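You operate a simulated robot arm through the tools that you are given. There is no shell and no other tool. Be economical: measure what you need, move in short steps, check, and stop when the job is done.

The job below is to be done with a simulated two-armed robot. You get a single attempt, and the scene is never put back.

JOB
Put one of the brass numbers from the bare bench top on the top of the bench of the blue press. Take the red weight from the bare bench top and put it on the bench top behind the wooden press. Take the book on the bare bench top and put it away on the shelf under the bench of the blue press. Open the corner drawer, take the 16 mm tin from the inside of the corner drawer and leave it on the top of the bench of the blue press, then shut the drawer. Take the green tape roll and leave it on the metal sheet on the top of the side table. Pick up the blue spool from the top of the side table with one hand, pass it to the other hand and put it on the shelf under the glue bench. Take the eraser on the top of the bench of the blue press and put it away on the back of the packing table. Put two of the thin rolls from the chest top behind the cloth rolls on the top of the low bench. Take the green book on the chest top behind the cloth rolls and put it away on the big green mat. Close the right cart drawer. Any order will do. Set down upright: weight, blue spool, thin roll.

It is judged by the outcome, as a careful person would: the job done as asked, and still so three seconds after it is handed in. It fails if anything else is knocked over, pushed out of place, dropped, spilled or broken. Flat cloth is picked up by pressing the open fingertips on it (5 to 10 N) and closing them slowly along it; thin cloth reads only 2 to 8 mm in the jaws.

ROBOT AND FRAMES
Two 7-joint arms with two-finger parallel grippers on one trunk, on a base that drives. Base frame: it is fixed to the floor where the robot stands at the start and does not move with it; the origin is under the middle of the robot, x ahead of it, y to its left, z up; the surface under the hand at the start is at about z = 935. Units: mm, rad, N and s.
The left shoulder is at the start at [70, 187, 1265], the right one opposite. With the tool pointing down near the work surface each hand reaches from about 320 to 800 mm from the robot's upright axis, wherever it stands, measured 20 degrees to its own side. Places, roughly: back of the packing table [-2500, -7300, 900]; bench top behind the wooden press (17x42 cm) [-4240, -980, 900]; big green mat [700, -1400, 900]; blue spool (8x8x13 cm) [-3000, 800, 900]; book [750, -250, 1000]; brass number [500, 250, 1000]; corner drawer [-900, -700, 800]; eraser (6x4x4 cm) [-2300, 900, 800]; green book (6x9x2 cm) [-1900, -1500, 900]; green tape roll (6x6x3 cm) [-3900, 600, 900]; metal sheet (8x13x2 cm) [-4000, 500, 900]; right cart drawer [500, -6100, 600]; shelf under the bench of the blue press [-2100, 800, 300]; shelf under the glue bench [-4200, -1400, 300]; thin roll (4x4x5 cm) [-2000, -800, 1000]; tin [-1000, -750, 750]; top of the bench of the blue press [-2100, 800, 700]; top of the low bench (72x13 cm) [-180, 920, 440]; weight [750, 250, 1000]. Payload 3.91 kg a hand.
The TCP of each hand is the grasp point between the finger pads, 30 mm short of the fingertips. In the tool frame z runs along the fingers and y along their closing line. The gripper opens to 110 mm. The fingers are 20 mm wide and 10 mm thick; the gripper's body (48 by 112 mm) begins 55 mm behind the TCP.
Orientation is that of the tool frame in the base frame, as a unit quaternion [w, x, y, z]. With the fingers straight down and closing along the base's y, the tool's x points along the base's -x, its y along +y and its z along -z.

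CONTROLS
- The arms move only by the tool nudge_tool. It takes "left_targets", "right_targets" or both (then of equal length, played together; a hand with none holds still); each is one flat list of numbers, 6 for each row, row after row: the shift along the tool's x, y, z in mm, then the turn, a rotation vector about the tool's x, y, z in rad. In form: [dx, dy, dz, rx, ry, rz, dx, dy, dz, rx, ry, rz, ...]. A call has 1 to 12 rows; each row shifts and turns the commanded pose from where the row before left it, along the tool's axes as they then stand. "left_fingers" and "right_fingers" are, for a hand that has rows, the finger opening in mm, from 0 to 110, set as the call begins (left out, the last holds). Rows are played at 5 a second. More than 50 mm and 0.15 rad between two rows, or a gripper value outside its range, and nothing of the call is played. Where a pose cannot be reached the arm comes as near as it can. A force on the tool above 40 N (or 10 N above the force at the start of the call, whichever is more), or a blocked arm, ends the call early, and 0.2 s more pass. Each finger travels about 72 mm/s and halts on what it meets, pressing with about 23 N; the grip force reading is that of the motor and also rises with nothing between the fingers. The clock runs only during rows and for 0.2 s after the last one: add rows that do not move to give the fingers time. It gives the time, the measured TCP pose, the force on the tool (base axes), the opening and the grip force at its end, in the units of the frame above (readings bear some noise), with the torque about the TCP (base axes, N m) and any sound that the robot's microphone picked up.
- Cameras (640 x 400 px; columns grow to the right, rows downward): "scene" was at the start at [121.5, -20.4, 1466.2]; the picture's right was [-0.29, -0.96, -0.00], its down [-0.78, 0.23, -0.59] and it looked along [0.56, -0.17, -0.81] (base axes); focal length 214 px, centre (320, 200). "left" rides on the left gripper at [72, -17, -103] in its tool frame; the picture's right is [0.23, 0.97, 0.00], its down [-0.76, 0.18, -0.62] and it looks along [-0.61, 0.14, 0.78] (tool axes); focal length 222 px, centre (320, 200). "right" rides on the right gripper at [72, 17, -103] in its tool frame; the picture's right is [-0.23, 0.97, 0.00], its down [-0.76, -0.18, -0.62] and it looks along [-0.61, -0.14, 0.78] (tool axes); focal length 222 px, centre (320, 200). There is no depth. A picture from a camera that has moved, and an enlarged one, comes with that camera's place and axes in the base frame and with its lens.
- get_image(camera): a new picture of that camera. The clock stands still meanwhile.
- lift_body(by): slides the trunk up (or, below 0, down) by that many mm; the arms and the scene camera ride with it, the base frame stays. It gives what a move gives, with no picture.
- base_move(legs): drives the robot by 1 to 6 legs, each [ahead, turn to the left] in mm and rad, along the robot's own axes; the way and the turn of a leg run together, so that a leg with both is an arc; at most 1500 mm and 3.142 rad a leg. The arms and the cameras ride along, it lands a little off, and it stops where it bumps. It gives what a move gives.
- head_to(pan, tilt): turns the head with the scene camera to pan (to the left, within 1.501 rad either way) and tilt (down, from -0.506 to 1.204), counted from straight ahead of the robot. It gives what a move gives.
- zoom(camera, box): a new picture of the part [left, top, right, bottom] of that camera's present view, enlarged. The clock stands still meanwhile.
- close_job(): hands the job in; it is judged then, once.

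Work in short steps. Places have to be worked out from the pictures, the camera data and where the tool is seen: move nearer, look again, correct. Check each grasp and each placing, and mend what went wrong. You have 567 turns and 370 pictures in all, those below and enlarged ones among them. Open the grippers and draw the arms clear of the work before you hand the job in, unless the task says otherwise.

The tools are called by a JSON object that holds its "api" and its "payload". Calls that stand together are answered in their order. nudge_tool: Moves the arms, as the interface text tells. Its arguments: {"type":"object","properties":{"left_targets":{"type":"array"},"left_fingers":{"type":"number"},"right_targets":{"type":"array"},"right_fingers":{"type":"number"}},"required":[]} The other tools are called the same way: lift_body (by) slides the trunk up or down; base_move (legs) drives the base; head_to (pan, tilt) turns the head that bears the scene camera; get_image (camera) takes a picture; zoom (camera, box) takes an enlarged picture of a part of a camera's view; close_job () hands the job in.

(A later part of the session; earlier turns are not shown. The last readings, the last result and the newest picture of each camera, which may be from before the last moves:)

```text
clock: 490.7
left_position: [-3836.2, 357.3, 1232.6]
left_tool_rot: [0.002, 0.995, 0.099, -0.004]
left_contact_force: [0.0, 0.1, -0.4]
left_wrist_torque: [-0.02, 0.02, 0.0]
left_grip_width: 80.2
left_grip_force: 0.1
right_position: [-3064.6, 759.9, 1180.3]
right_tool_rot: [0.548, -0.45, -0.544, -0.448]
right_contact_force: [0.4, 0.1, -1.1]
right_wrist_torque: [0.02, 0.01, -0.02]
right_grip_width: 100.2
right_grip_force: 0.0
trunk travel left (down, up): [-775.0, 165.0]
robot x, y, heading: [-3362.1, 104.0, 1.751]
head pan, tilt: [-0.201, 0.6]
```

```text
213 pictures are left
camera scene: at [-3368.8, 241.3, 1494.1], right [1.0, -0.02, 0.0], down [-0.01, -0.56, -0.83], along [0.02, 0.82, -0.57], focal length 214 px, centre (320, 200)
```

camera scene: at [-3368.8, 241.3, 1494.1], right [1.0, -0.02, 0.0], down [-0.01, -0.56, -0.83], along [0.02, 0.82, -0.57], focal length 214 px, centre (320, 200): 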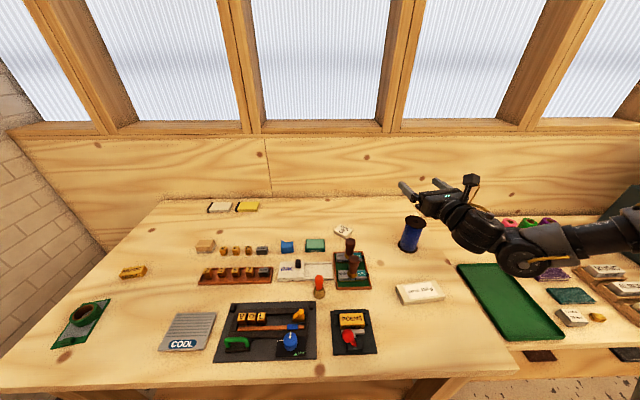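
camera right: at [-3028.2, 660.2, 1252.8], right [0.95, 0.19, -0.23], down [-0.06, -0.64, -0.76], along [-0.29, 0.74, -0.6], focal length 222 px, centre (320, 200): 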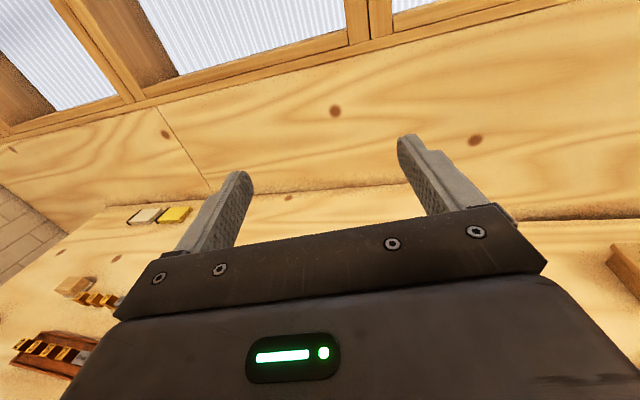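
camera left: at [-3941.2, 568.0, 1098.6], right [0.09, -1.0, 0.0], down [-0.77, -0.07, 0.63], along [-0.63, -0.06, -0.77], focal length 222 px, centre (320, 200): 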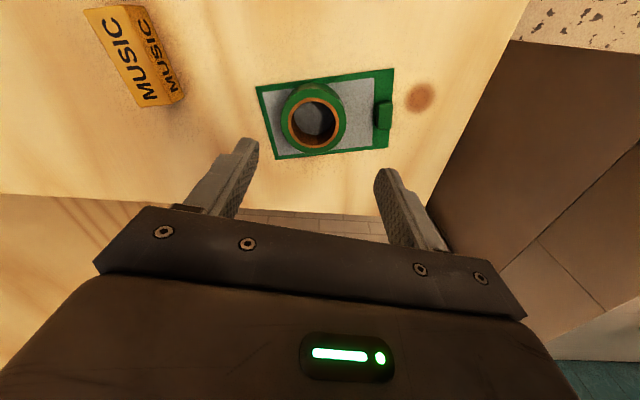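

Orientation achieved. Back off along the tool, shift sideways onto the spool's line, and lower the trunk 220.

{"api": "nudge_tool", "payload": {"right_targets": [0, 14, -30, 0, 0, 0, 0, 14, -30, 0, 0, 0, 0, 14, -30, 0, 0, 0, 0, 14, -20, 0, 0, 0]}}

{"api": "lift_body", "payload": {"by": -222}}

{"api": "get_image", "payload": {"camera": "right"}}

{"api": "get_image", "payload": {"camera": "scene"}}

```text
clock: 491.7
left_position: [-3836.0, 356.5, 1233.4]
left_tool_rot: [0.001, 0.995, 0.1, -0.004]
left_contact_force: [0.5, 0.4, 0.4]
left_wrist_torque: [0.01, 0.0, -0.02]
left_grip_width: 79.8
left_grip_force: 0.0
right_position: [-2987.7, 661.7, 1178.3]
right_tool_rot: [0.55, -0.449, -0.544, -0.446]
right_contact_force: [-0.7, 0.0, 0.3]
right_wrist_torque: [0.01, -0.02, 0.04]
right_grip_width: 99.9
right_grip_force: 0.2
trunk travel left (down, up): [-775.0, 165.0]
robot x, y, heading: [-3363.2, 103.2, 1.746]
head pan, tilt: [-0.201, 0.6]
```

```text
clock: 494.0
left_position: [-3837.3, 358.2, 1010.6]
left_tool_rot: [0.002, 0.995, 0.099, -0.005]
left_contact_force: [-0.3, 0.6, 0.3]
left_wrist_torque: [0.01, 0.02, -0.01]
left_grip_width: 80.2
left_grip_force: 0.0
right_position: [-2988.6, 662.7, 955.3]
right_tool_rot: [0.549, -0.45, -0.545, -0.447]
right_contact_force: [-0.2, -0.3, -0.1]
right_wrist_torque: [-0.02, -0.02, -0.02]
right_grip_width: 99.8
right_grip_force: 0.1
trunk travel left (down, up): [-553.0, 387.0]
robot x, y, heading: [-3363.2, 105.4, 1.751]
head pan, tilt: [-0.201, 0.6]
```

```text
212 pictures are left
camera right: at [-2952.7, 563.2, 1028.3], right [0.95, 0.19, -0.24], down [-0.06, -0.65, -0.76], along [-0.3, 0.74, -0.6], focal length 222 px, centre (320, 200)
```

right: 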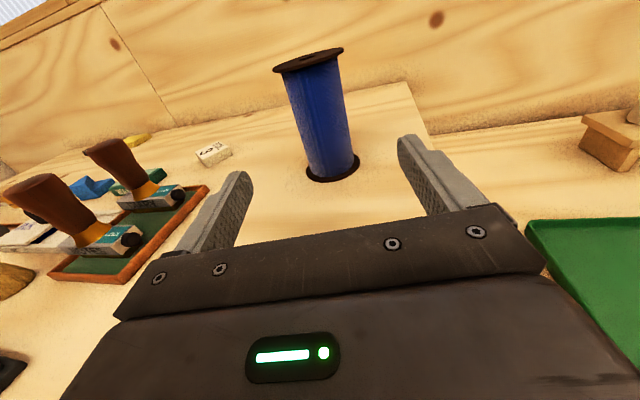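

```text
211 pictures are left
camera scene: at [-3368.8, 241.1, 1272.1], right [1.0, -0.02, 0.0], down [-0.01, -0.56, -0.83], along [0.02, 0.82, -0.56], focal length 214 px, centre (320, 200)
```

scene: 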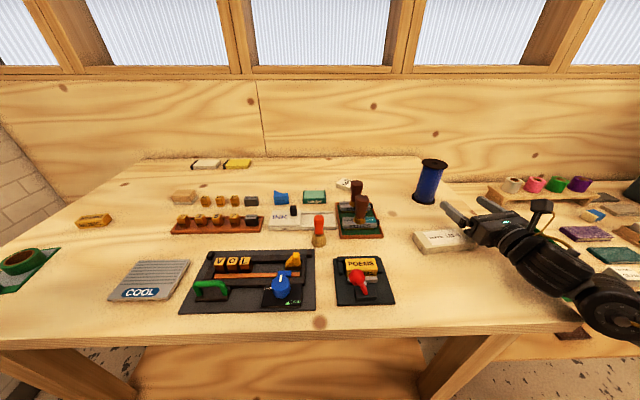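

Spool at (-3021,811), body ≈56 mm. Raise 12 mm and advance to straddle it.

{"api": "nudge_tool", "payload": {"right_targets": [12, -3, 0, 0, 0, 0, 0, 0, 40, 0, 0, 0, 0, 0, 40, 0, 0, 0, 0, 0, 35, 0, 0, 0]}}

{"api": "get_image", "payload": {"camera": "right"}}

```text
clock: 495.0
left_position: [-3836.2, 360.3, 1010.1]
left_tool_rot: [0.002, 0.995, 0.099, -0.005]
left_contact_force: [0.1, -0.5, 0.0]
left_wrist_torque: [-0.05, 0.02, 0.02]
left_grip_width: 79.9
left_grip_force: 0.1
right_position: [-3013.6, 775.4, 967.0]
right_tool_rot: [0.548, -0.451, -0.544, -0.447]
right_contact_force: [-0.3, -0.3, -0.9]
right_wrist_torque: [0.02, -0.02, -0.01]
right_grip_width: 100.1
right_grip_force: 0.0
trunk travel left (down, up): [-553.0, 387.0]
robot x, y, heading: [-3360.5, 100.5, 1.744]
head pan, tilt: [-0.201, 0.6]
```

```text
210 pictures are left
camera right: at [-2978.4, 676.4, 1040.1], right [0.95, 0.19, -0.24], down [-0.06, -0.65, -0.76], along [-0.3, 0.74, -0.61], focal length 222 px, centre (320, 200)
```

right: 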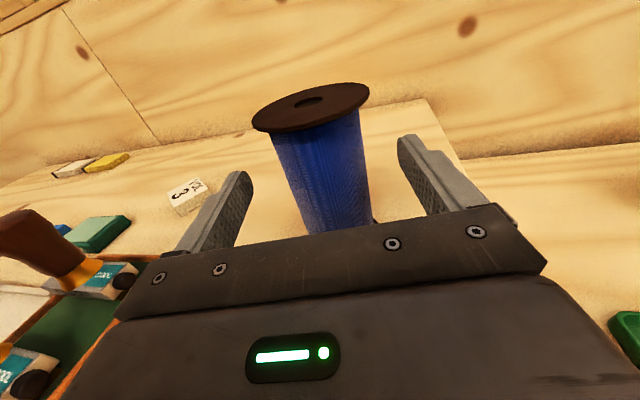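

Advance 33 mm and close.

{"api": "nudge_tool", "payload": {"right_targets": [0, 0, 18, 0, 0, 0, 0, 0, 15, 0, 0, 0]}}

{"api": "nudge_tool", "payload": {"right_targets": [0, 0, 0, 0, 0, 0, 0, 0, 0, 0, 0, 0, 0, 0, 0, 0, 0, 0, 0, 0, 0, 0, 0, 0], "right_fingers": 30}}

{"api": "get_image", "payload": {"camera": "right"}}

```text
clock: 495.6
left_position: [-3836.0, 357.5, 1010.3]
left_tool_rot: [0.002, 0.995, 0.1, -0.005]
left_contact_force: [-0.6, 0.8, 0.3]
left_wrist_torque: [0.02, 0.0, -0.03]
left_grip_width: 79.9
left_grip_force: 0.1
right_position: [-3021.2, 807.0, 967.7]
right_tool_rot: [0.549, -0.451, -0.544, -0.447]
right_contact_force: [-0.5, -1.2, -0.6]
right_wrist_torque: [0.0, 0.01, -0.03]
right_grip_width: 99.9
right_grip_force: 0.0
trunk travel left (down, up): [-553.0, 387.0]
robot x, y, heading: [-3365.0, 102.2, 1.746]
head pan, tilt: [-0.201, 0.6]
```

```text
clock: 496.6
left_position: [-3837.5, 358.3, 1011.1]
left_tool_rot: [0.003, 0.995, 0.099, -0.005]
left_contact_force: [0.8, 0.0, 0.5]
left_wrist_torque: [0.01, -0.01, 0.01]
left_grip_width: 79.7
left_grip_force: 0.1
right_position: [-3020.4, 808.4, 968.8]
right_tool_rot: [0.549, -0.45, -0.544, -0.447]
right_contact_force: [2.0, 0.4, 2.3]
right_wrist_torque: [0.07, 0.01, -0.03]
right_grip_width: 56.2
right_grip_force: 22.3
trunk travel left (down, up): [-553.0, 387.0]
robot x, y, heading: [-3361.0, 103.2, 1.755]
head pan, tilt: [-0.201, 0.6]
```

```text
209 pictures are left
camera right: at [-2984.3, 708.1, 1040.5], right [0.95, 0.19, -0.24], down [-0.06, -0.65, -0.76], along [-0.3, 0.74, -0.6], focal length 222 px, centre (320, 200)
```

right: 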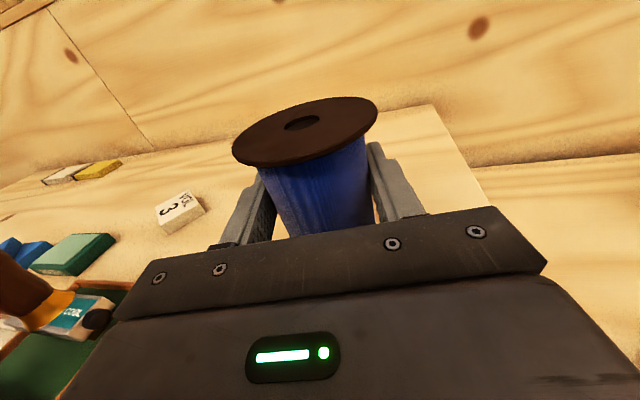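

Body gripped at 56 mm. Lift slowly (tool x is up), then raise the trunk.

{"api": "nudge_tool", "payload": {"right_targets": [4, 0, 0, 0, 0, 0, 7, 0, 0, 0, 0, 0, 12, 0, 0, 0, 0, 0, 18, 0, 0, 0, 0, 0, 25, 0, 0, 0, 0, 0]}}

{"api": "lift_body", "payload": {"by": 200}}

{"api": "get_image", "payload": {"camera": "right"}}

```text
clock: 497.8
left_position: [-3836.2, 358.1, 1010.3]
left_tool_rot: [0.002, 0.995, 0.099, -0.006]
left_contact_force: [-0.8, 0.3, 0.4]
left_wrist_torque: [-0.02, 0.03, 0.0]
left_grip_width: 80.1
left_grip_force: 0.0
right_position: [-3021.1, 807.0, 1032.9]
right_tool_rot: [0.549, -0.45, -0.545, -0.447]
right_contact_force: [0.9, 0.2, -1.8]
right_wrist_torque: [-0.01, 0.04, 0.0]
right_grip_width: 56.1
right_grip_force: 23.2
trunk travel left (down, up): [-553.0, 387.0]
robot x, y, heading: [-3361.1, 103.8, 1.747]
head pan, tilt: [-0.201, 0.6]
```

```text
clock: 500.0
left_position: [-3835.7, 358.5, 1210.3]
left_tool_rot: [0.002, 0.995, 0.099, -0.006]
left_contact_force: [0.0, 0.1, 0.8]
left_wrist_torque: [-0.02, 0.0, -0.03]
left_grip_width: 80.1
left_grip_force: 0.1
right_position: [-3021.8, 807.9, 1233.2]
right_tool_rot: [0.549, -0.451, -0.544, -0.447]
right_contact_force: [0.1, 0.7, -2.1]
right_wrist_torque: [0.0, 0.03, -0.02]
right_grip_width: 56.0
right_grip_force: 23.3
trunk travel left (down, up): [-753.0, 187.0]
robot x, y, heading: [-3364.3, 103.0, 1.747]
head pan, tilt: [-0.201, 0.6]
```

```text
208 pictures are left
camera right: at [-2985.3, 708.4, 1305.7], right [0.95, 0.19, -0.24], down [-0.06, -0.65, -0.76], along [-0.3, 0.74, -0.6], focal length 222 px, centre (320, 200)
```

right: 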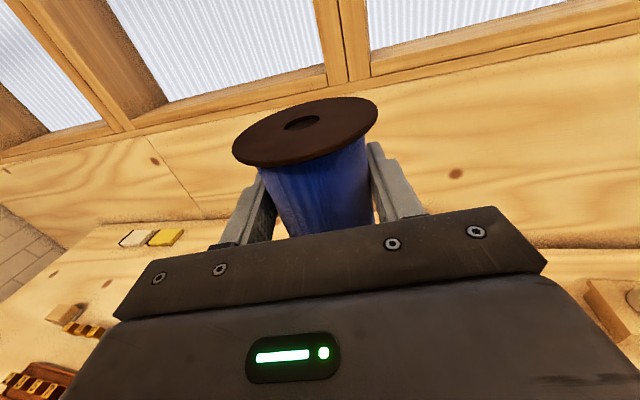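

Spool held. Back away from the table into free floor, and bring the right hand inward for the hand-over.

{"api": "base_move", "payload": {"legs": [[-330, 0]]}}

{"api": "nudge_tool", "payload": {"right_targets": [0, -35, -5, 0, 0, 0, 0, -35, -5, 0, 0, 0, 0, -35, -5, 0, 0, 0, 0, -35, -5, 0, 0, 0, 0, -35, -5, 0, 0, 0, 0, -35, -5, 0, 0, 0, 0, -35, 0, 0, 0, 0, 0, -35, 0, 0, 0, 0]}}

```text
clock: 502.2
left_position: [-3777.5, 37.0, 1210.2]
left_tool_rot: [0.002, 0.995, 0.095, -0.005]
left_contact_force: [-0.8, 0.6, 0.1]
left_wrist_torque: [0.06, 0.03, 0.01]
left_grip_width: 80.2
left_grip_force: 0.1
right_position: [-2959.6, 480.5, 1232.1]
right_tool_rot: [0.547, -0.453, -0.542, -0.449]
right_contact_force: [-0.5, 0.0, -0.7]
right_wrist_torque: [-0.03, -0.01, 0.0]
right_grip_width: 56.0
right_grip_force: 23.1
trunk travel left (down, up): [-753.0, 187.0]
robot x, y, heading: [-3307.4, -222.5, 1.74]
head pan, tilt: [-0.201, 0.6]
```

```text
clock: 504.0
left_position: [-3778.3, 36.4, 1209.0]
left_tool_rot: [0.002, 0.995, 0.095, -0.004]
left_contact_force: [-0.9, 0.8, -0.6]
left_wrist_torque: [0.0, -0.02, 0.01]
left_grip_width: 79.8
left_grip_force: 0.1
right_position: [-3231.4, 396.5, 1240.1]
right_tool_rot: [-0.557, 0.438, 0.559, 0.431]
right_contact_force: [-1.0, -0.1, -0.9]
right_wrist_torque: [-0.01, 0.0, -0.04]
right_grip_width: 55.9
right_grip_force: 22.9
right hand out of reach, approached as far as the arm can: row 6, 7
trunk travel left (down, up): [-753.0, 187.0]
robot x, y, heading: [-3309.0, -224.9, 1.74]
head pan, tilt: [-0.201, 0.6]
```

Wrist is at about (330,-180). Now swing the tool to point left, keeping the wrist in place.

{"api": "nudge_tool", "payload": {"right_targets": [0, -38.6, 0, 0.143, 0, 0, 0, -38.6, 0, 0.143, 0, 0, 0, -38.6, 0, 0.143, 0, 0, 0, -38.6, 0, 0.143, 0, 0, 0, -38.6, 0, 0.143, 0, 0, 0, -38.6, 0, 0.143, 0, 0]}}

{"api": "nudge_tool", "payload": {"right_targets": [0, -38.6, 0, 0.143, 0, 0, 0, -38.6, 0, 0.143, 0, 0, 0, -38.6, 0, 0.143, 0, 0, 0, -38.6, 0, 0.143, 0, 0, 0, -38.6, 0, 0.141, 0, 0]}}

{"api": "get_image", "payload": {"camera": "scene"}}

```text
clock: 505.4
left_position: [-3778.5, 36.8, 1210.4]
left_tool_rot: [0.002, 0.995, 0.095, -0.004]
left_contact_force: [-1.0, 0.1, 0.8]
left_wrist_torque: [0.0, 0.02, 0.0]
left_grip_width: 80.1
left_grip_force: 0.0
right_position: [-3415.8, 269.9, 1242.1]
right_tool_rot: [0.689, -0.166, -0.687, -0.16]
right_contact_force: [0.8, -0.3, -1.4]
right_wrist_torque: [0.01, -0.03, -0.01]
right_grip_width: 55.8
right_grip_force: 23.4
trunk travel left (down, up): [-753.0, 187.0]
robot x, y, heading: [-3305.6, -222.8, 1.741]
head pan, tilt: [-0.201, 0.6]
```

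```text
clock: 506.6
left_position: [-3778.6, 36.3, 1210.1]
left_tool_rot: [0.002, 0.995, 0.095, -0.004]
left_contact_force: [0.3, 0.3, -0.1]
left_wrist_torque: [0.01, 0.02, 0.0]
left_grip_width: 80.0
left_grip_force: 0.1
right_position: [-3450.9, 83.7, 1244.8]
right_tool_rot: [0.705, 0.084, -0.699, 0.091]
right_contact_force: [0.0, -0.5, -1.6]
right_wrist_torque: [-0.03, -0.05, -0.01]
right_grip_width: 56.1
right_grip_force: 23.2
trunk travel left (down, up): [-753.0, 187.0]
robot x, y, heading: [-3308.0, -221.8, 1.741]
head pan, tilt: [-0.201, 0.6]
```

```text
207 pictures are left
camera scene: at [-3311.4, -84.3, 1472.1], right [1.0, -0.03, 0.0], down [-0.02, -0.56, -0.83], along [0.03, 0.82, -0.56], focal length 214 px, centre (320, 200)
```

scene: 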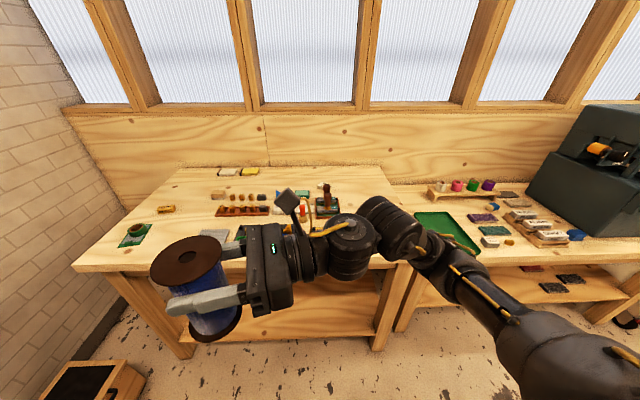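

The hand-over posture works. I try moving the spool 90 mm further left, towards the left hand's comfortable zone.

{"api": "nudge_tool", "payload": {"right_targets": [0, 0, 30, 0, 0, 0, 0, 0, 30, 0, 0, 0, 0, 0, 30, 0, 0, 0]}}

```text
clock: 507.4
left_position: [-3780.1, 36.0, 1210.8]
left_tool_rot: [0.002, 0.995, 0.097, -0.005]
left_contact_force: [0.5, -0.4, 0.3]
left_wrist_torque: [0.0, 0.01, 0.0]
left_grip_width: 80.0
left_grip_force: 0.0
right_position: [-3540.3, 61.8, 1245.8]
right_tool_rot: [0.704, 0.084, -0.699, 0.089]
right_contact_force: [-0.9, 0.0, -1.5]
right_wrist_torque: [0.01, -0.04, 0.0]
right_grip_width: 55.9
right_grip_force: 23.1
trunk travel left (down, up): [-753.0, 187.0]
robot x, y, heading: [-3309.3, -223.3, 1.745]
head pan, tilt: [-0.201, 0.6]
```

The spool is at robot-frame (321,178). Lower the right hand 150 so that the left hand can come over from above.

{"api": "nudge_tool", "payload": {"right_targets": [-38, 0, 0, 0, 0, 0, -38, 0, 0, 0, 0, 0, -38, 0, 0, 0, 0, 0, -38, 0, 0, 0, 0, 0], "left_targets": [0, 0, -20, 0, 0, 0, 0, 0, -20, 0, 0, 0, 0, 0, -20, 0, 0, 0, 0, 0, -20, 0, 0, 0], "left_fingers": 110}}

{"api": "get_image", "payload": {"camera": "left"}}

```text
clock: 508.4
left_position: [-3760.8, 66.4, 1272.8]
left_tool_rot: [0.002, 0.995, 0.096, -0.006]
left_contact_force: [0.4, 0.3, 0.7]
left_wrist_torque: [0.02, 0.04, -0.02]
left_grip_width: 109.8
left_grip_force: 0.2
left hand out of reach, approached as far as the arm can: row 1, 2, 3, 4
right_position: [-3537.7, 60.5, 1093.0]
right_tool_rot: [0.706, 0.083, -0.698, 0.089]
right_contact_force: [-0.4, 0.1, -1.9]
right_wrist_torque: [-0.03, -0.02, -0.01]
right_grip_width: 56.0
right_grip_force: 23.1
trunk travel left (down, up): [-753.0, 187.0]
robot x, y, heading: [-3306.8, -224.5, 1.744]
head pan, tilt: [-0.201, 0.6]
```

```text
206 pictures are left
camera left: at [-3691.8, 97.9, 1375.0], right [0.41, -0.91, 0.0], down [-0.71, -0.32, 0.63], along [-0.58, -0.26, -0.77], focal length 222 px, centre (320, 200)
```

left: 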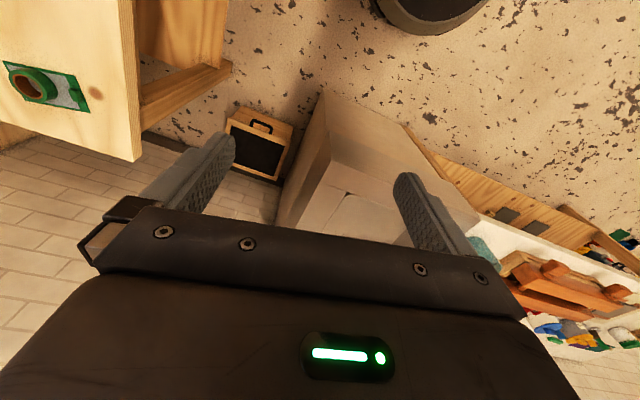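

Spool top is now at z≈1130. Bring the left hand over the spool.

{"api": "nudge_tool", "payload": {"left_targets": [36.3, 8, 0, 0, 0, 0, 36.3, 8, 0, 0, 0, 0, 36.3, 8, 0, 0, 0, 0, 36.3, 8, 0, 0, 0, 0, 36.3, 8, 0, 0, 0, 0, 36.3, 8, 0, 0, 0, 0]}}

{"api": "get_image", "payload": {"camera": "left"}}

{"api": "head_to", "payload": {"pan": 0.3, "tilt": 0.7}}

{"api": "get_image", "payload": {"camera": "scene"}}

```text
clock: 509.8
left_position: [-3536.8, 61.9, 1270.9]
left_tool_rot: [0.002, 0.995, 0.097, -0.006]
left_contact_force: [0.9, -0.5, 0.3]
left_wrist_torque: [0.0, -0.01, -0.02]
left_grip_width: 110.1
left_grip_force: 0.0
right_position: [-3538.2, 61.5, 1093.7]
right_tool_rot: [0.706, 0.083, -0.698, 0.09]
right_contact_force: [0.4, 0.4, -2.4]
right_wrist_torque: [-0.04, -0.01, 0.0]
right_grip_width: 55.4
right_grip_force: 23.7
trunk travel left (down, up): [-753.0, 187.0]
robot x, y, heading: [-3308.3, -222.2, 1.744]
head pan, tilt: [-0.201, 0.6]
```

```text
205 pictures are left
camera left: at [-3468.5, 92.4, 1372.9], right [0.41, -0.91, 0.0], down [-0.71, -0.32, 0.63], along [-0.58, -0.26, -0.77], focal length 222 px, centre (320, 200)
```

left: 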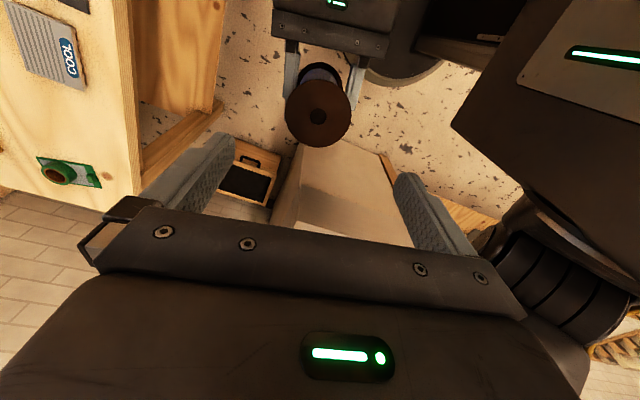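

```text
clock: 510.7
left_position: [-3540.0, 61.0, 1270.6]
left_tool_rot: [0.002, 0.995, 0.095, -0.005]
left_contact_force: [0.4, 0.0, 0.9]
left_wrist_torque: [0.01, -0.02, 0.0]
left_grip_width: 109.9
left_grip_force: 0.1
right_position: [-3539.4, 60.2, 1093.1]
right_tool_rot: [0.705, 0.083, -0.699, 0.089]
right_contact_force: [0.2, 0.3, -1.5]
right_wrist_torque: [0.03, -0.01, 0.01]
right_grip_width: 56.0
right_grip_force: 22.8
trunk travel left (down, up): [-753.0, 187.0]
robot x, y, heading: [-3308.0, -219.5, 1.737]
head pan, tilt: [0.3, 0.7]
```

```text
204 pictures are left
camera scene: at [-3352.3, -96.3, 1463.4], right [0.89, 0.45, 0.0], down [0.29, -0.57, -0.76], along [-0.35, 0.68, -0.64], focal length 214 px, centre (320, 200)
```

scene: 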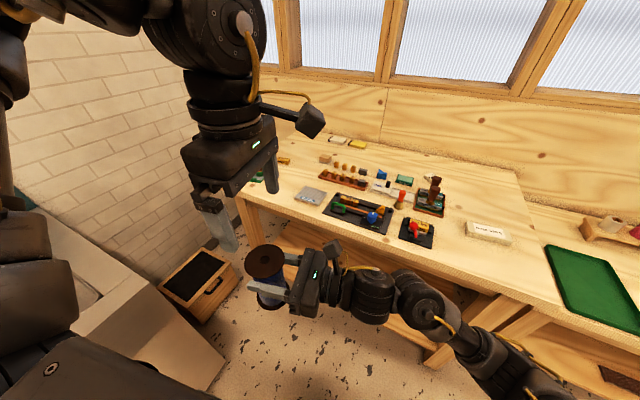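

Aligned. Lower the left hand to just around the top flange.

{"api": "nudge_tool", "payload": {"left_targets": [-3, 0, 40, 0, 0, 0, 0, 0, 40, 0, 0, 0, 0, 0, 30, 0, 0, 0, 0, 0, 14, 0, 0, 0]}}

{"api": "get_image", "payload": {"camera": "left"}}

{"api": "get_image", "payload": {"camera": "right"}}

```text
clock: 511.7
left_position: [-3538.7, 56.8, 1168.5]
left_tool_rot: [0.001, 0.995, 0.095, -0.006]
left_contact_force: [-0.3, -0.7, -0.6]
left_wrist_torque: [0.01, 0.01, 0.0]
left_grip_width: 109.9
left_grip_force: 0.0
left hand out of reach, approached as far as the arm can: row 3
right_position: [-3537.0, 58.6, 1095.6]
right_tool_rot: [0.706, 0.084, -0.698, 0.088]
right_contact_force: [0.1, -0.2, -1.2]
right_wrist_torque: [0.01, -0.02, -0.03]
right_grip_width: 55.9
right_grip_force: 23.4
trunk travel left (down, up): [-753.0, 187.0]
robot x, y, heading: [-3307.0, -227.2, 1.746]
head pan, tilt: [0.3, 0.7]
```

```text
203 pictures are left
camera left: at [-3470.0, 87.5, 1271.1], right [0.41, -0.91, 0.0], down [-0.71, -0.32, 0.63], along [-0.58, -0.26, -0.77], focal length 222 px, centre (320, 200)
```

left: 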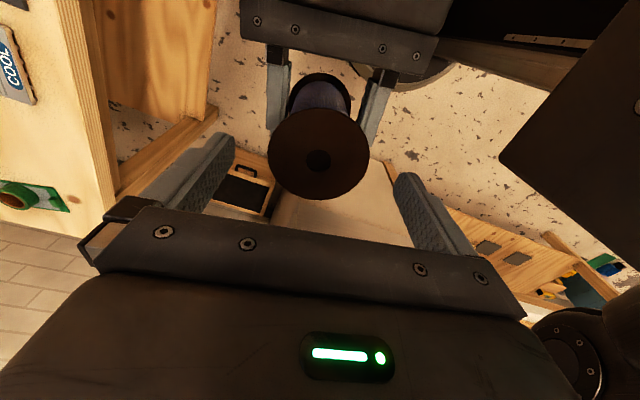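

```text
202 pictures are left
camera right: at [-3440.5, 99.5, 1166.6], right [-0.24, 0.94, -0.23], down [0.64, -0.03, -0.77], along [-0.73, -0.33, -0.6], focal length 222 px, centre (320, 200)
```

right: 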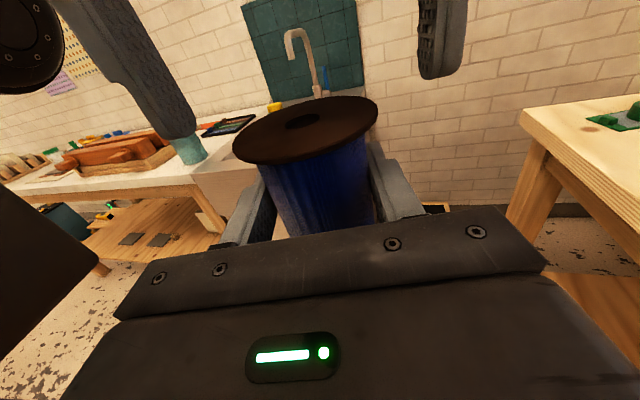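

The left hand can't go lower here, so I raise the spool 24 mm into its fingers instead.

{"api": "nudge_tool", "payload": {"right_targets": [8, 0, 0, 0, 0, 0, 8, 0, 0, 0, 0, 0, 7, 0, 0, 0, 0, 0]}}

{"api": "get_image", "payload": {"camera": "right"}}

```text
clock: 512.5
left_position: [-3544.2, 59.3, 1167.8]
left_tool_rot: [0.002, 0.995, 0.096, -0.004]
left_contact_force: [-0.2, 0.0, -0.4]
left_wrist_torque: [0.01, -0.03, 0.0]
left_grip_width: 110.1
left_grip_force: 0.1
right_position: [-3540.5, 60.2, 1116.9]
right_tool_rot: [0.704, 0.084, -0.699, 0.09]
right_contact_force: [-0.1, -0.6, -1.8]
right_wrist_torque: [0.0, 0.0, 0.02]
right_grip_width: 56.1
right_grip_force: 22.5
trunk travel left (down, up): [-753.0, 187.0]
robot x, y, heading: [-3307.2, -222.6, 1.742]
head pan, tilt: [0.3, 0.7]
```

```text
201 pictures are left
camera right: at [-3444.9, 101.9, 1189.0], right [-0.24, 0.94, -0.24], down [0.64, -0.03, -0.77], along [-0.73, -0.33, -0.6], focal length 222 px, centre (320, 200)
```

right: 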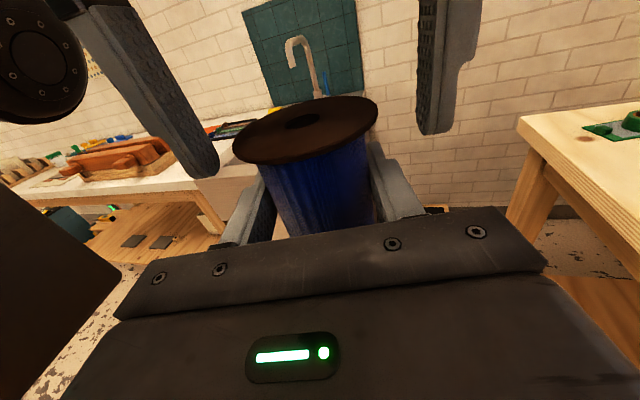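

Flange sits between the left fingers. Close the left hand on it.

{"api": "nudge_tool", "payload": {"left_targets": [0, 0, 0, 0, 0, 0, 0, 0, 0, 0, 0, 0, 0, 0, 0, 0, 0, 0, 0, 0, 0, 0, 0, 0], "left_fingers": 40}}

{"api": "get_image", "payload": {"camera": "right"}}

{"api": "get_image", "payload": {"camera": "left"}}

```text
clock: 513.5
left_position: [-3543.7, 60.3, 1166.3]
left_tool_rot: [0.002, 0.995, 0.097, -0.005]
left_contact_force: [0.2, 3.3, -0.6]
left_wrist_torque: [0.04, 0.01, 0.07]
left_grip_width: 70.1
left_grip_force: 23.3
right_position: [-3539.8, 60.2, 1117.2]
right_tool_rot: [0.705, 0.083, -0.699, 0.089]
right_contact_force: [0.3, -2.2, -0.1]
right_wrist_torque: [0.1, 0.03, -0.07]
right_grip_width: 55.8
right_grip_force: 23.3
trunk travel left (down, up): [-753.0, 187.0]
robot x, y, heading: [-3306.0, -220.5, 1.741]
head pan, tilt: [0.3, 0.7]
```

```text
200 pictures are left
camera right: at [-3443.9, 101.4, 1189.3], right [-0.24, 0.94, -0.23], down [0.64, -0.03, -0.77], along [-0.73, -0.33, -0.6], focal length 222 px, centre (320, 200)
```

right: 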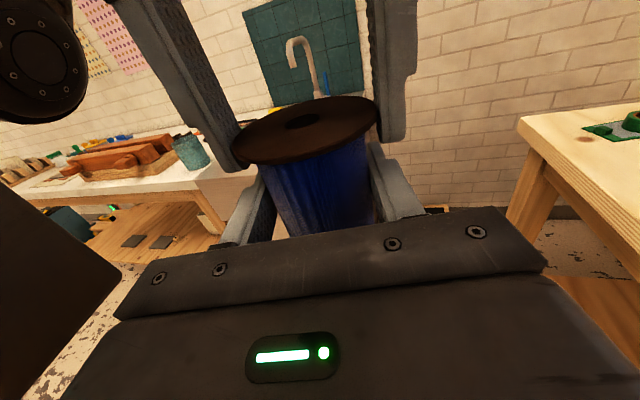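

```text
199 pictures are left
camera left: at [-3474.6, 90.2, 1269.6], right [0.41, -0.91, 0.0], down [-0.71, -0.32, 0.63], along [-0.58, -0.26, -0.78], focal length 222 px, centre (320, 200)
```

left: 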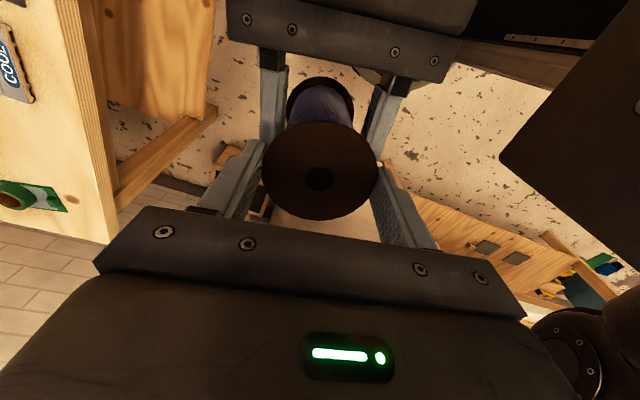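

Left holds the flange at 70 mm. Open the right hand and draw it away to the right.

{"api": "nudge_tool", "payload": {"right_targets": [0, 0, 0, 0, 0, 0, 0, 0, 0, 0, 0, 0, 0, 0, 0, 0, 0, 0, 0, 0, -15, 0, 0, 0, 0, 0, -30, 0, 0, 0, 0, 0, -40, 0, 0, 0, 0, 0, -40, 0, 0, 0], "right_fingers": 90}}

{"api": "get_image", "payload": {"camera": "left"}}

{"api": "get_image", "payload": {"camera": "scene"}}

```text
clock: 515.1
left_position: [-3540.0, 59.1, 1168.0]
left_tool_rot: [0.002, 0.995, 0.096, -0.006]
left_contact_force: [1.2, -0.1, -0.7]
left_wrist_torque: [0.0, 0.01, 0.01]
left_grip_width: 70.2
left_grip_force: 23.3
right_position: [-3414.1, 90.4, 1116.4]
right_tool_rot: [0.705, 0.083, -0.698, 0.089]
right_contact_force: [0.5, 0.2, 0.8]
right_wrist_torque: [0.0, 0.02, -0.04]
right_grip_width: 90.1
right_grip_force: 0.1
trunk travel left (down, up): [-753.0, 187.0]
robot x, y, heading: [-3306.8, -221.6, 1.74]
head pan, tilt: [0.3, 0.7]
```

```text
198 pictures are left
camera left: at [-3472.5, 89.9, 1270.0], right [0.41, -0.91, 0.0], down [-0.71, -0.32, 0.63], along [-0.58, -0.26, -0.77], focal length 222 px, centre (320, 200)
```

left: 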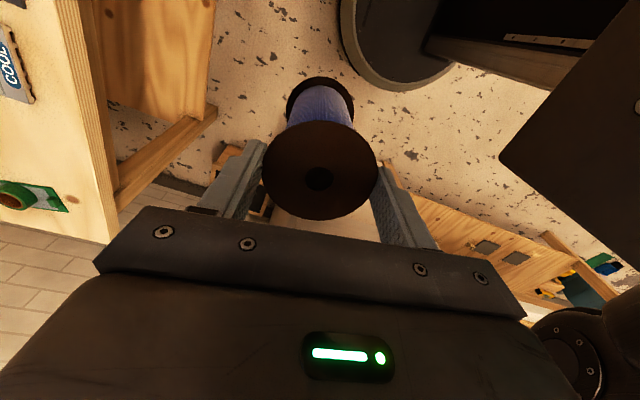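

```text
197 pictures are left
camera scene: at [-3349.7, -96.4, 1463.5], right [0.89, 0.45, 0.0], down [0.29, -0.57, -0.77], along [-0.35, 0.68, -0.64], focal length 214 px, centre (320, 200)
```

scene: 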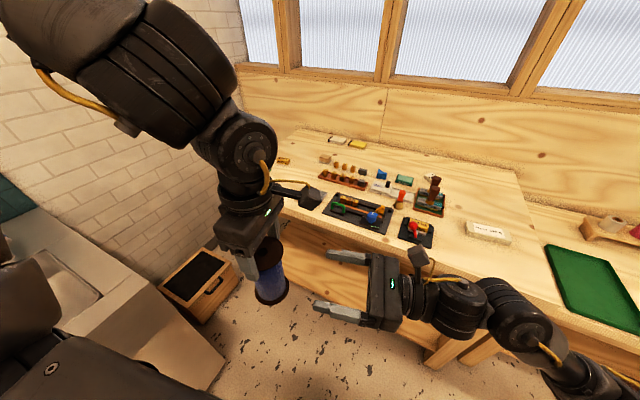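

Hand-over done; the spool hangs from the left hand. Unwind the right arm to its usual attitude, moving the left hand outward.

{"api": "nudge_tool", "payload": {"right_targets": [0, 38.6, 0, -0.143, 0, 0, 0, 38.6, 0, -0.143, 0, 0, 0, 38.6, 0, -0.143, 0, 0, 0, 38.6, 0, -0.143, 0, 0, 0, 38.6, 0, -0.143, 0, 0, 0, 38.6, 0, -0.143, 0, 0, 0, 38.6, 0, -0.143, 0, 0, 0, 38.6, 0, -0.143, 0, 0, 0, 38.6, 0, -0.143, 0, 0, 0, 38.6, 0, -0.143, 0, 0, 0, 38.6, 0, -0.141, 0, 0], "right_fingers": 40}}

{"api": "nudge_tool", "payload": {"right_targets": [0, 15, -10, 0, 0, 0.143, 0, 15, -10, 0, 0, 0.143, 0, 15, -10, 0, 0, 0.143, 0, 15, -10, 0, 0, 0.143, 0, 0, 0, 0, 0, 0.143, 0, 0, 0, 0, 0, 0.143, 0, 0, 0, 0, 0, 0.143, 0, 0, 0, 0, 0, 0.143, 0, 0, 0, 0, 0, 0.143, 0, 0, 0, 0, 0, 0.143, 0, 0, 0, 0, 0, 0.141]}}

{"api": "nudge_tool", "payload": {"right_targets": [0, 0, 0, -0.143, 0, 0, 0, 0, 0, -0.143, 0, 0, 0, 0, 0, -0.143, 0, 0, 0, 0, 0, -0.143, 0, 0, 0, 0, 0, -0.143, 0, 0, 0, 0, 0, -0.143, 0, 0, 0, 0, 0, -0.143, 0, 0, 0, 0, 0, -0.143, 0, 0, 0, 0, 0, -0.143, 0, 0, 0, 0, 0, -0.143, 0, 0, 0, 0, 0, -0.141, 0, 0]}}

```text
clock: 517.5
left_position: [-3540.0, 61.3, 1168.2]
left_tool_rot: [0.004, 0.995, 0.096, -0.006]
left_contact_force: [0.5, 0.4, 0.3]
left_wrist_torque: [0.01, 0.02, 0.0]
left_grip_width: 70.5
left_grip_force: 23.3
right_position: [-3242.6, 430.3, 1111.4]
right_tool_rot: [-0.557, 0.439, 0.559, 0.43]
right_contact_force: [0.0, -0.1, -1.1]
right_wrist_torque: [0.04, 0.02, 0.02]
right_grip_width: 40.0
right_grip_force: 0.0
trunk travel left (down, up): [-753.0, 187.0]
robot x, y, heading: [-3305.1, -223.4, 1.743]
head pan, tilt: [0.3, 0.7]
```

```text
clock: 519.9
left_position: [-3543.3, 58.3, 1167.5]
left_tool_rot: [0.001, 0.995, 0.096, -0.005]
left_contact_force: [0.3, -0.2, -0.3]
left_wrist_torque: [-0.02, -0.02, 0.0]
left_grip_width: 69.9
left_grip_force: 23.4
right_position: [-3179.1, 406.9, 1099.4]
right_tool_rot: [-0.699, 0.705, 0.084, -0.089]
right_contact_force: [0.0, 0.3, -0.1]
right_wrist_torque: [0.03, -0.01, -0.03]
right_grip_width: 39.7
right_grip_force: 0.1
trunk travel left (down, up): [-753.0, 187.0]
robot x, y, heading: [-3305.8, -224.4, 1.746]
head pan, tilt: [0.3, 0.7]
```

```text
clock: 522.3
left_position: [-3542.7, 59.6, 1167.7]
left_tool_rot: [0.003, 0.995, 0.096, -0.005]
left_contact_force: [-0.4, -0.9, -0.7]
left_wrist_torque: [0.03, 0.0, 0.01]
left_grip_width: 69.8
left_grip_force: 23.5
right_position: [-3187.9, 407.7, 1102.5]
right_tool_rot: [-0.605, 0.786, 0.1, -0.086]
right_contact_force: [0.2, 0.6, 0.5]
right_wrist_torque: [0.02, 0.0, 0.03]
right_grip_width: 40.1
right_grip_force: 0.1
right hand out of reach, approached as far as the arm can: row 2, 3, 4, 5, 6, 7, 8, 9, 10, 11
trunk travel left (down, up): [-753.0, 187.0]
robot x, y, heading: [-3309.1, -224.4, 1.739]
head pan, tilt: [0.3, 0.7]
```

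The right hand needs to be further out for this; shift it right/back, then finish the tilt.

{"api": "nudge_tool", "payload": {"right_targets": [34, 5, -19, 0, 0, 0, 34, 5, -19, 0, 0, 0, 34, 5, -19, 0, 0, 0, 34, 5, -19, 0, 0, 0, 34, 5, -19, 0, 0, 0]}}

{"api": "nudge_tool", "payload": {"right_targets": [0, 0, 0, -0.143, 0, 0, 0, 0, 0, -0.143, 0, 0, 0, 0, 0, -0.143, 0, 0, 0, 0, 0, -0.143, 0, 0, 0, 0, 0, -0.143, 0, 0, 0, 0, 0, -0.143, 0, 0, 0, 0, 0, -0.143, 0, 0, 0, 0, 0, -0.143, 0, 0, 0, 0, 0, -0.143, 0, 0]}}

```text
clock: 523.5
left_position: [-3540.9, 57.8, 1168.4]
left_tool_rot: [0.001, 0.995, 0.096, -0.005]
left_contact_force: [-0.2, -0.8, 0.0]
left_wrist_torque: [-0.02, 0.0, 0.0]
left_grip_width: 69.9
left_grip_force: 22.9
right_position: [-2995.2, 353.5, 1100.8]
right_tool_rot: [-0.605, 0.785, 0.101, -0.087]
right_contact_force: [0.0, -0.7, -0.5]
right_wrist_torque: [0.0, 0.01, 0.03]
right_grip_width: 40.0
right_grip_force: 0.1
trunk travel left (down, up): [-753.0, 187.0]
robot x, y, heading: [-3305.7, -222.0, 1.747]
head pan, tilt: [0.3, 0.7]
```

```text
clock: 525.5
left_position: [-3544.4, 60.5, 1167.1]
left_tool_rot: [0.003, 0.995, 0.096, -0.004]
left_contact_force: [-0.5, -0.1, 0.5]
left_wrist_torque: [0.0, -0.05, 0.03]
left_grip_width: 69.9
left_grip_force: 23.3
right_position: [-2997.2, 356.5, 1100.4]
right_tool_rot: [-0.011, 0.991, 0.131, -0.008]
right_contact_force: [-0.1, -0.3, -0.2]
right_wrist_torque: [0.01, 0.01, 0.01]
right_grip_width: 40.0
right_grip_force: 0.1
trunk travel left (down, up): [-753.0, 187.0]
robot x, y, heading: [-3309.6, -222.8, 1.745]
head pan, tilt: [0.3, 0.7]
```

Now carry the spool to the glue bench: left hand outward, turn, and drive south.

{"api": "nudge_tool", "payload": {"left_targets": [-20, 0, 0, 0, 0, 0, -30, -5, 0, 0, 0, 0, -30, -5, 0, 0, 0, 0, -30, -5, 0, 0, 0, 0, -20, -5, 0, 0, 0, 0]}}

{"api": "base_move", "payload": {"legs": [[0, 2.92]]}}

{"api": "base_move", "payload": {"legs": [[880, 0]]}}

{"api": "base_move", "payload": {"legs": [[0, -1.53]]}}

{"api": "get_image", "payload": {"camera": "scene"}}

```text
clock: 526.7
left_position: [-3617.5, 47.3, 1190.9]
left_tool_rot: [0.001, 0.995, 0.097, -0.002]
left_contact_force: [-1.5, -0.3, -2.0]
left_wrist_torque: [0.03, -0.05, 0.03]
left_grip_width: 70.0
left_grip_force: 22.9
left hand out of reach, approached as far as the arm can: row 1, 2, 3, 4
right_position: [-3002.1, 356.3, 1101.8]
right_tool_rot: [-0.012, 0.991, 0.132, -0.006]
right_contact_force: [-0.9, 0.6, -0.7]
right_wrist_torque: [0.02, -0.06, 0.0]
right_grip_width: 40.0
right_grip_force: 0.1
trunk travel left (down, up): [-753.0, 187.0]
robot x, y, heading: [-3309.4, -221.5, 1.739]
head pan, tilt: [0.3, 0.7]
```

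```text
clock: 534.0
left_position: [-3061.4, -549.9, 1193.2]
left_tool_rot: [0.006, 0.004, 1.0, 0.002]
left_contact_force: [-0.5, 0.3, -1.5]
left_wrist_torque: [-0.02, -0.01, -0.03]
left_grip_width: 69.5
left_grip_force: 23.1
right_position: [-3726.7, -727.7, 1099.4]
right_tool_rot: [0.007, -0.03, 0.999, -0.015]
right_contact_force: [0.0, 0.3, -0.2]
right_wrist_torque: [-0.01, 0.03, -0.02]
right_grip_width: 39.9
right_grip_force: 0.0
trunk travel left (down, up): [-753.0, 187.0]
robot x, y, heading: [-3307.0, -224.8, -1.602]
head pan, tilt: [0.3, 0.7]
```

```text
clock: 538.7
left_position: [-3074.2, -1431.6, 1192.1]
left_tool_rot: [0.005, -0.004, 1.0, 0.002]
left_contact_force: [-1.2, -0.9, -1.1]
left_wrist_torque: [0.04, -0.01, -0.01]
left_grip_width: 69.3
left_grip_force: 22.0
right_position: [-3734.9, -1622.7, 1098.9]
right_tool_rot: [0.008, -0.039, 0.999, -0.014]
right_contact_force: [-0.5, 0.0, 0.1]
right_wrist_torque: [0.03, -0.03, 0.0]
right_grip_width: 39.7
right_grip_force: 0.1
trunk travel left (down, up): [-753.0, 187.0]
robot x, y, heading: [-3325.4, -1109.4, -1.584]
head pan, tilt: [0.3, 0.7]
```

```text
clock: 542.9
left_position: [-3645.0, -1365.7, 1192.9]
left_tool_rot: [0.004, 0.699, 0.715, -0.002]
left_contact_force: [0.1, -0.1, -1.5]
left_wrist_torque: [0.01, 0.02, 0.0]
left_grip_width: 69.5
left_grip_force: 22.8
right_position: [-3842.8, -706.6, 1101.0]
right_tool_rot: [-0.003, 0.673, 0.739, -0.014]
right_contact_force: [0.4, -0.2, -0.4]
right_wrist_torque: [-0.03, -0.01, 0.01]
right_grip_width: 40.1
right_grip_force: 0.0
trunk travel left (down, up): [-753.0, 187.0]
robot x, y, heading: [-3325.5, -1111.4, 3.145]
head pan, tilt: [0.3, 0.7]
```

```text
196 pictures are left
camera scene: at [-3456.0, -1134.0, 1463.4], right [-0.3, 0.96, 0.0], down [0.62, 0.19, -0.76], along [-0.73, -0.23, -0.64], focal length 214 px, centre (320, 200)
```

scene: 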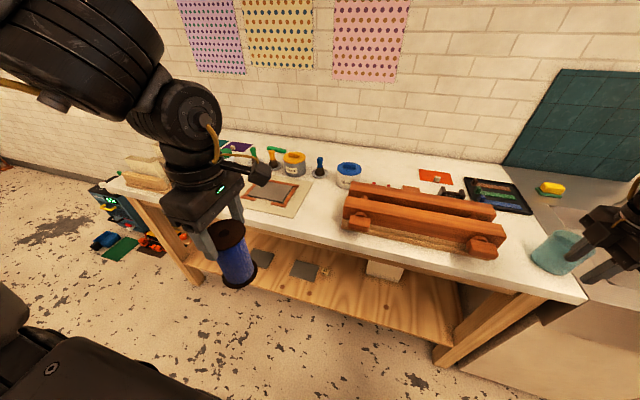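

The shelf's front strip is free (x≈-3960…-4060). I retract the right hand close, adjust the base and lower the trunk to look along the shelf.

{"api": "nudge_tool", "payload": {"right_targets": [-5, 35, 0, 0, 0, 0, -5, 35, 0, 0, 0, 0, -5, 35, 0, 0, 0, 0, -5, 35, 0, 0, 0, 0, -5, 35, 0, 0, 0, 0, -5, 30, 0, 0, 0, 0]}}

{"api": "lift_body", "payload": {"by": -400}}

{"api": "get_image", "payload": {"camera": "scene"}}

```text
clock: 544.2
left_position: [-3644.5, -1365.2, 1191.4]
left_tool_rot: [0.004, 0.699, 0.715, -0.002]
left_contact_force: [-0.5, -0.3, -2.0]
left_wrist_torque: [-0.01, 0.03, -0.01]
left_grip_width: 69.3
left_grip_force: 23.1
right_position: [-3655.6, -716.6, 1095.2]
right_tool_rot: [-0.004, 0.674, 0.739, -0.014]
right_contact_force: [-0.5, 0.4, -1.0]
right_wrist_torque: [0.04, -0.03, -0.01]
right_grip_width: 40.0
right_grip_force: 0.2
right hand out of reach, approached as far as the arm can: row 6
trunk travel left (down, up): [-753.0, 187.0]
robot x, y, heading: [-3325.8, -1110.6, -3.136]
head pan, tilt: [0.3, 0.7]
```

```text
clock: 548.1
left_position: [-3643.7, -1365.1, 791.7]
left_tool_rot: [0.005, 0.7, 0.714, -0.002]
left_contact_force: [0.0, 0.2, -0.3]
left_wrist_torque: [0.03, 0.01, 0.02]
left_grip_width: 69.3
left_grip_force: 22.9
right_position: [-3656.2, -717.1, 694.5]
right_tool_rot: [-0.004, 0.673, 0.739, -0.014]
right_contact_force: [-0.4, 0.4, -0.3]
right_wrist_torque: [-0.02, 0.01, 0.0]
right_grip_width: 40.2
right_grip_force: 0.1
trunk travel left (down, up): [-353.0, 587.0]
robot x, y, heading: [-3326.0, -1109.3, 3.141]
head pan, tilt: [0.3, 0.7]
```

```text
195 pictures are left
camera scene: at [-3455.8, -1133.8, 1063.5], right [-0.3, 0.96, 0.0], down [0.62, 0.19, -0.76], along [-0.73, -0.23, -0.64], focal length 214 px, centre (320, 200)
```

scene: 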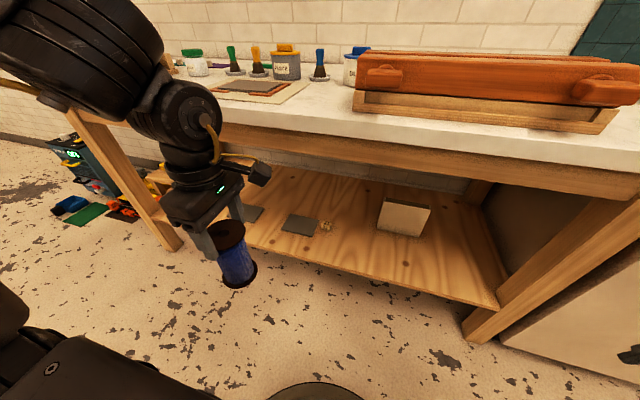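

Free spot ≈(-4015,-1395) in front of the pad; apron bottom ≈795. Lower the trunk 240 more and extend the left hand forward in front of the bench.

{"api": "lift_body", "payload": {"by": -240}}

{"api": "nudge_tool", "payload": {"left_targets": [-6, -35, 0, 0, 0, 0, -6, -35, 0, 0, 0, 0, -6, -35, 0, 0, 0, 0, -6, -35, 0, 0, 0, 0, -5, -22, 0, 0, 0, 0]}}

{"api": "get_image", "payload": {"camera": "scene"}}

{"api": "get_image", "payload": {"camera": "left"}}

```text
clock: 550.6
left_position: [-3644.0, -1363.9, 552.3]
left_tool_rot: [0.005, 0.699, 0.716, -0.003]
left_contact_force: [-0.5, 0.3, -2.0]
left_wrist_torque: [0.03, 0.01, -0.01]
left_grip_width: 69.0
left_grip_force: 22.6
right_position: [-3656.4, -715.9, 453.7]
right_tool_rot: [-0.004, 0.674, 0.739, -0.013]
right_contact_force: [-0.3, -0.3, -0.4]
right_wrist_torque: [0.0, 0.01, 0.04]
right_grip_width: 40.0
right_grip_force: 0.0
trunk travel left (down, up): [-113.0, 827.0]
robot x, y, heading: [-3327.7, -1107.4, 3.146]
head pan, tilt: [0.3, 0.7]
```

```text
clock: 551.8
left_position: [-3806.3, -1397.9, 550.9]
left_tool_rot: [0.004, 0.699, 0.715, -0.001]
left_contact_force: [-0.9, 0.7, -1.6]
left_wrist_torque: [0.02, -0.01, 0.01]
left_grip_width: 69.0
left_grip_force: 22.9
right_position: [-3656.3, -716.1, 454.7]
right_tool_rot: [-0.003, 0.674, 0.739, -0.014]
right_contact_force: [0.3, -0.3, -0.7]
right_wrist_torque: [-0.01, 0.0, 0.01]
right_grip_width: 40.2
right_grip_force: 0.0
trunk travel left (down, up): [-113.0, 827.0]
robot x, y, heading: [-3325.3, -1108.1, -3.137]
head pan, tilt: [0.3, 0.7]
```

```text
194 pictures are left
camera scene: at [-3455.9, -1133.8, 823.4], right [-0.3, 0.96, 0.0], down [0.62, 0.19, -0.76], along [-0.73, -0.23, -0.64], focal length 214 px, centre (320, 200)
```

scene: 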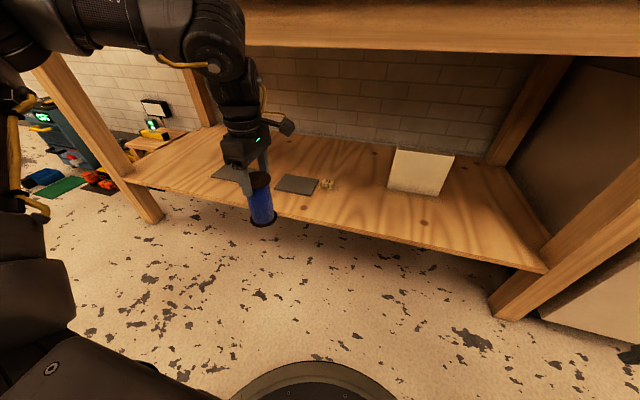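

```text
193 pictures are left
camera left: at [-3825.1, -1324.9, 653.9], right [0.97, 0.25, 0.0], down [0.19, -0.75, 0.63], along [0.16, -0.61, -0.78], focal length 222 px, centre (320, 200)
```

left: 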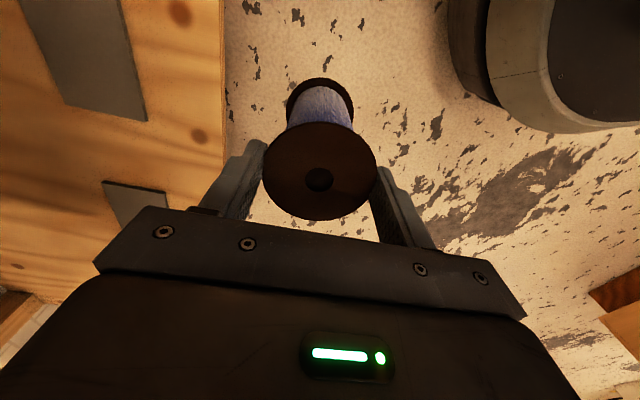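

Shelf surface is nearer z≈325. I lift the left hand a little, lower the trunk 110 so the forearm passes under the apron, and bring the right hand inward.

{"api": "nudge_tool", "payload": {"left_targets": [0, 0, -18, 0, 0, 0, 0, 0, -18, 0, 0, 0], "right_targets": [-30, 0, -20, 0, 0, 0, -30, 0, -20, 0, 0, 0]}}

{"api": "lift_body", "payload": {"by": -110}}

{"api": "get_image", "payload": {"camera": "scene"}}

```text
clock: 552.4
left_position: [-3806.8, -1398.5, 587.8]
left_tool_rot: [0.004, 0.699, 0.715, -0.002]
left_contact_force: [0.0, 0.9, -1.0]
left_wrist_torque: [0.02, 0.01, -0.01]
left_grip_width: 69.0
left_grip_force: 22.7
right_position: [-3658.9, -743.3, 479.4]
right_tool_rot: [-0.005, 0.674, 0.738, -0.014]
right_contact_force: [0.1, -0.2, -0.5]
right_wrist_torque: [-0.01, -0.05, -0.01]
right_grip_width: 40.0
right_grip_force: 0.1
right hand out of reach, approached as far as the arm can: row 1, 2
trunk travel left (down, up): [-113.0, 827.0]
robot x, y, heading: [-3327.1, -1108.1, -3.143]
head pan, tilt: [0.3, 0.7]
```

```text
clock: 553.8
left_position: [-3806.0, -1396.7, 476.8]
left_tool_rot: [0.005, 0.699, 0.715, -0.003]
left_contact_force: [0.3, -0.9, -1.6]
left_wrist_torque: [0.0, 0.0, -0.02]
left_grip_width: 69.2
left_grip_force: 23.0
right_position: [-3659.5, -742.7, 368.6]
right_tool_rot: [-0.003, 0.673, 0.739, -0.015]
right_contact_force: [-0.5, -0.3, -0.6]
right_wrist_torque: [0.01, 0.0, 0.02]
right_grip_width: 39.9
right_grip_force: 0.0
trunk travel left (down, up): [-3.0, 937.0]
robot x, y, heading: [-3324.0, -1109.3, 3.141]
head pan, tilt: [0.3, 0.7]
```

```text
192 pictures are left
camera scene: at [-3455.8, -1133.8, 713.5], right [-0.3, 0.96, 0.0], down [0.62, 0.19, -0.76], along [-0.73, -0.23, -0.64], focal length 214 px, centre (320, 200)
```

scene: 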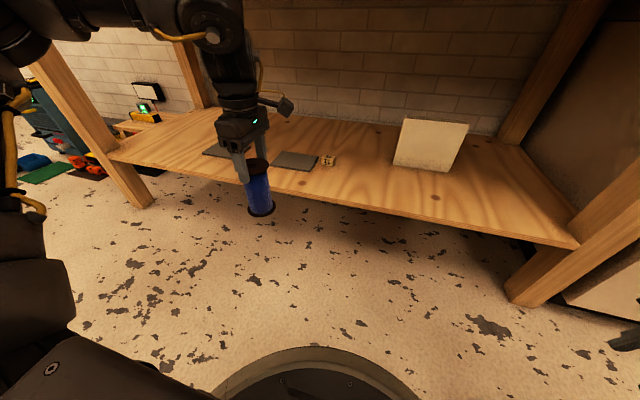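

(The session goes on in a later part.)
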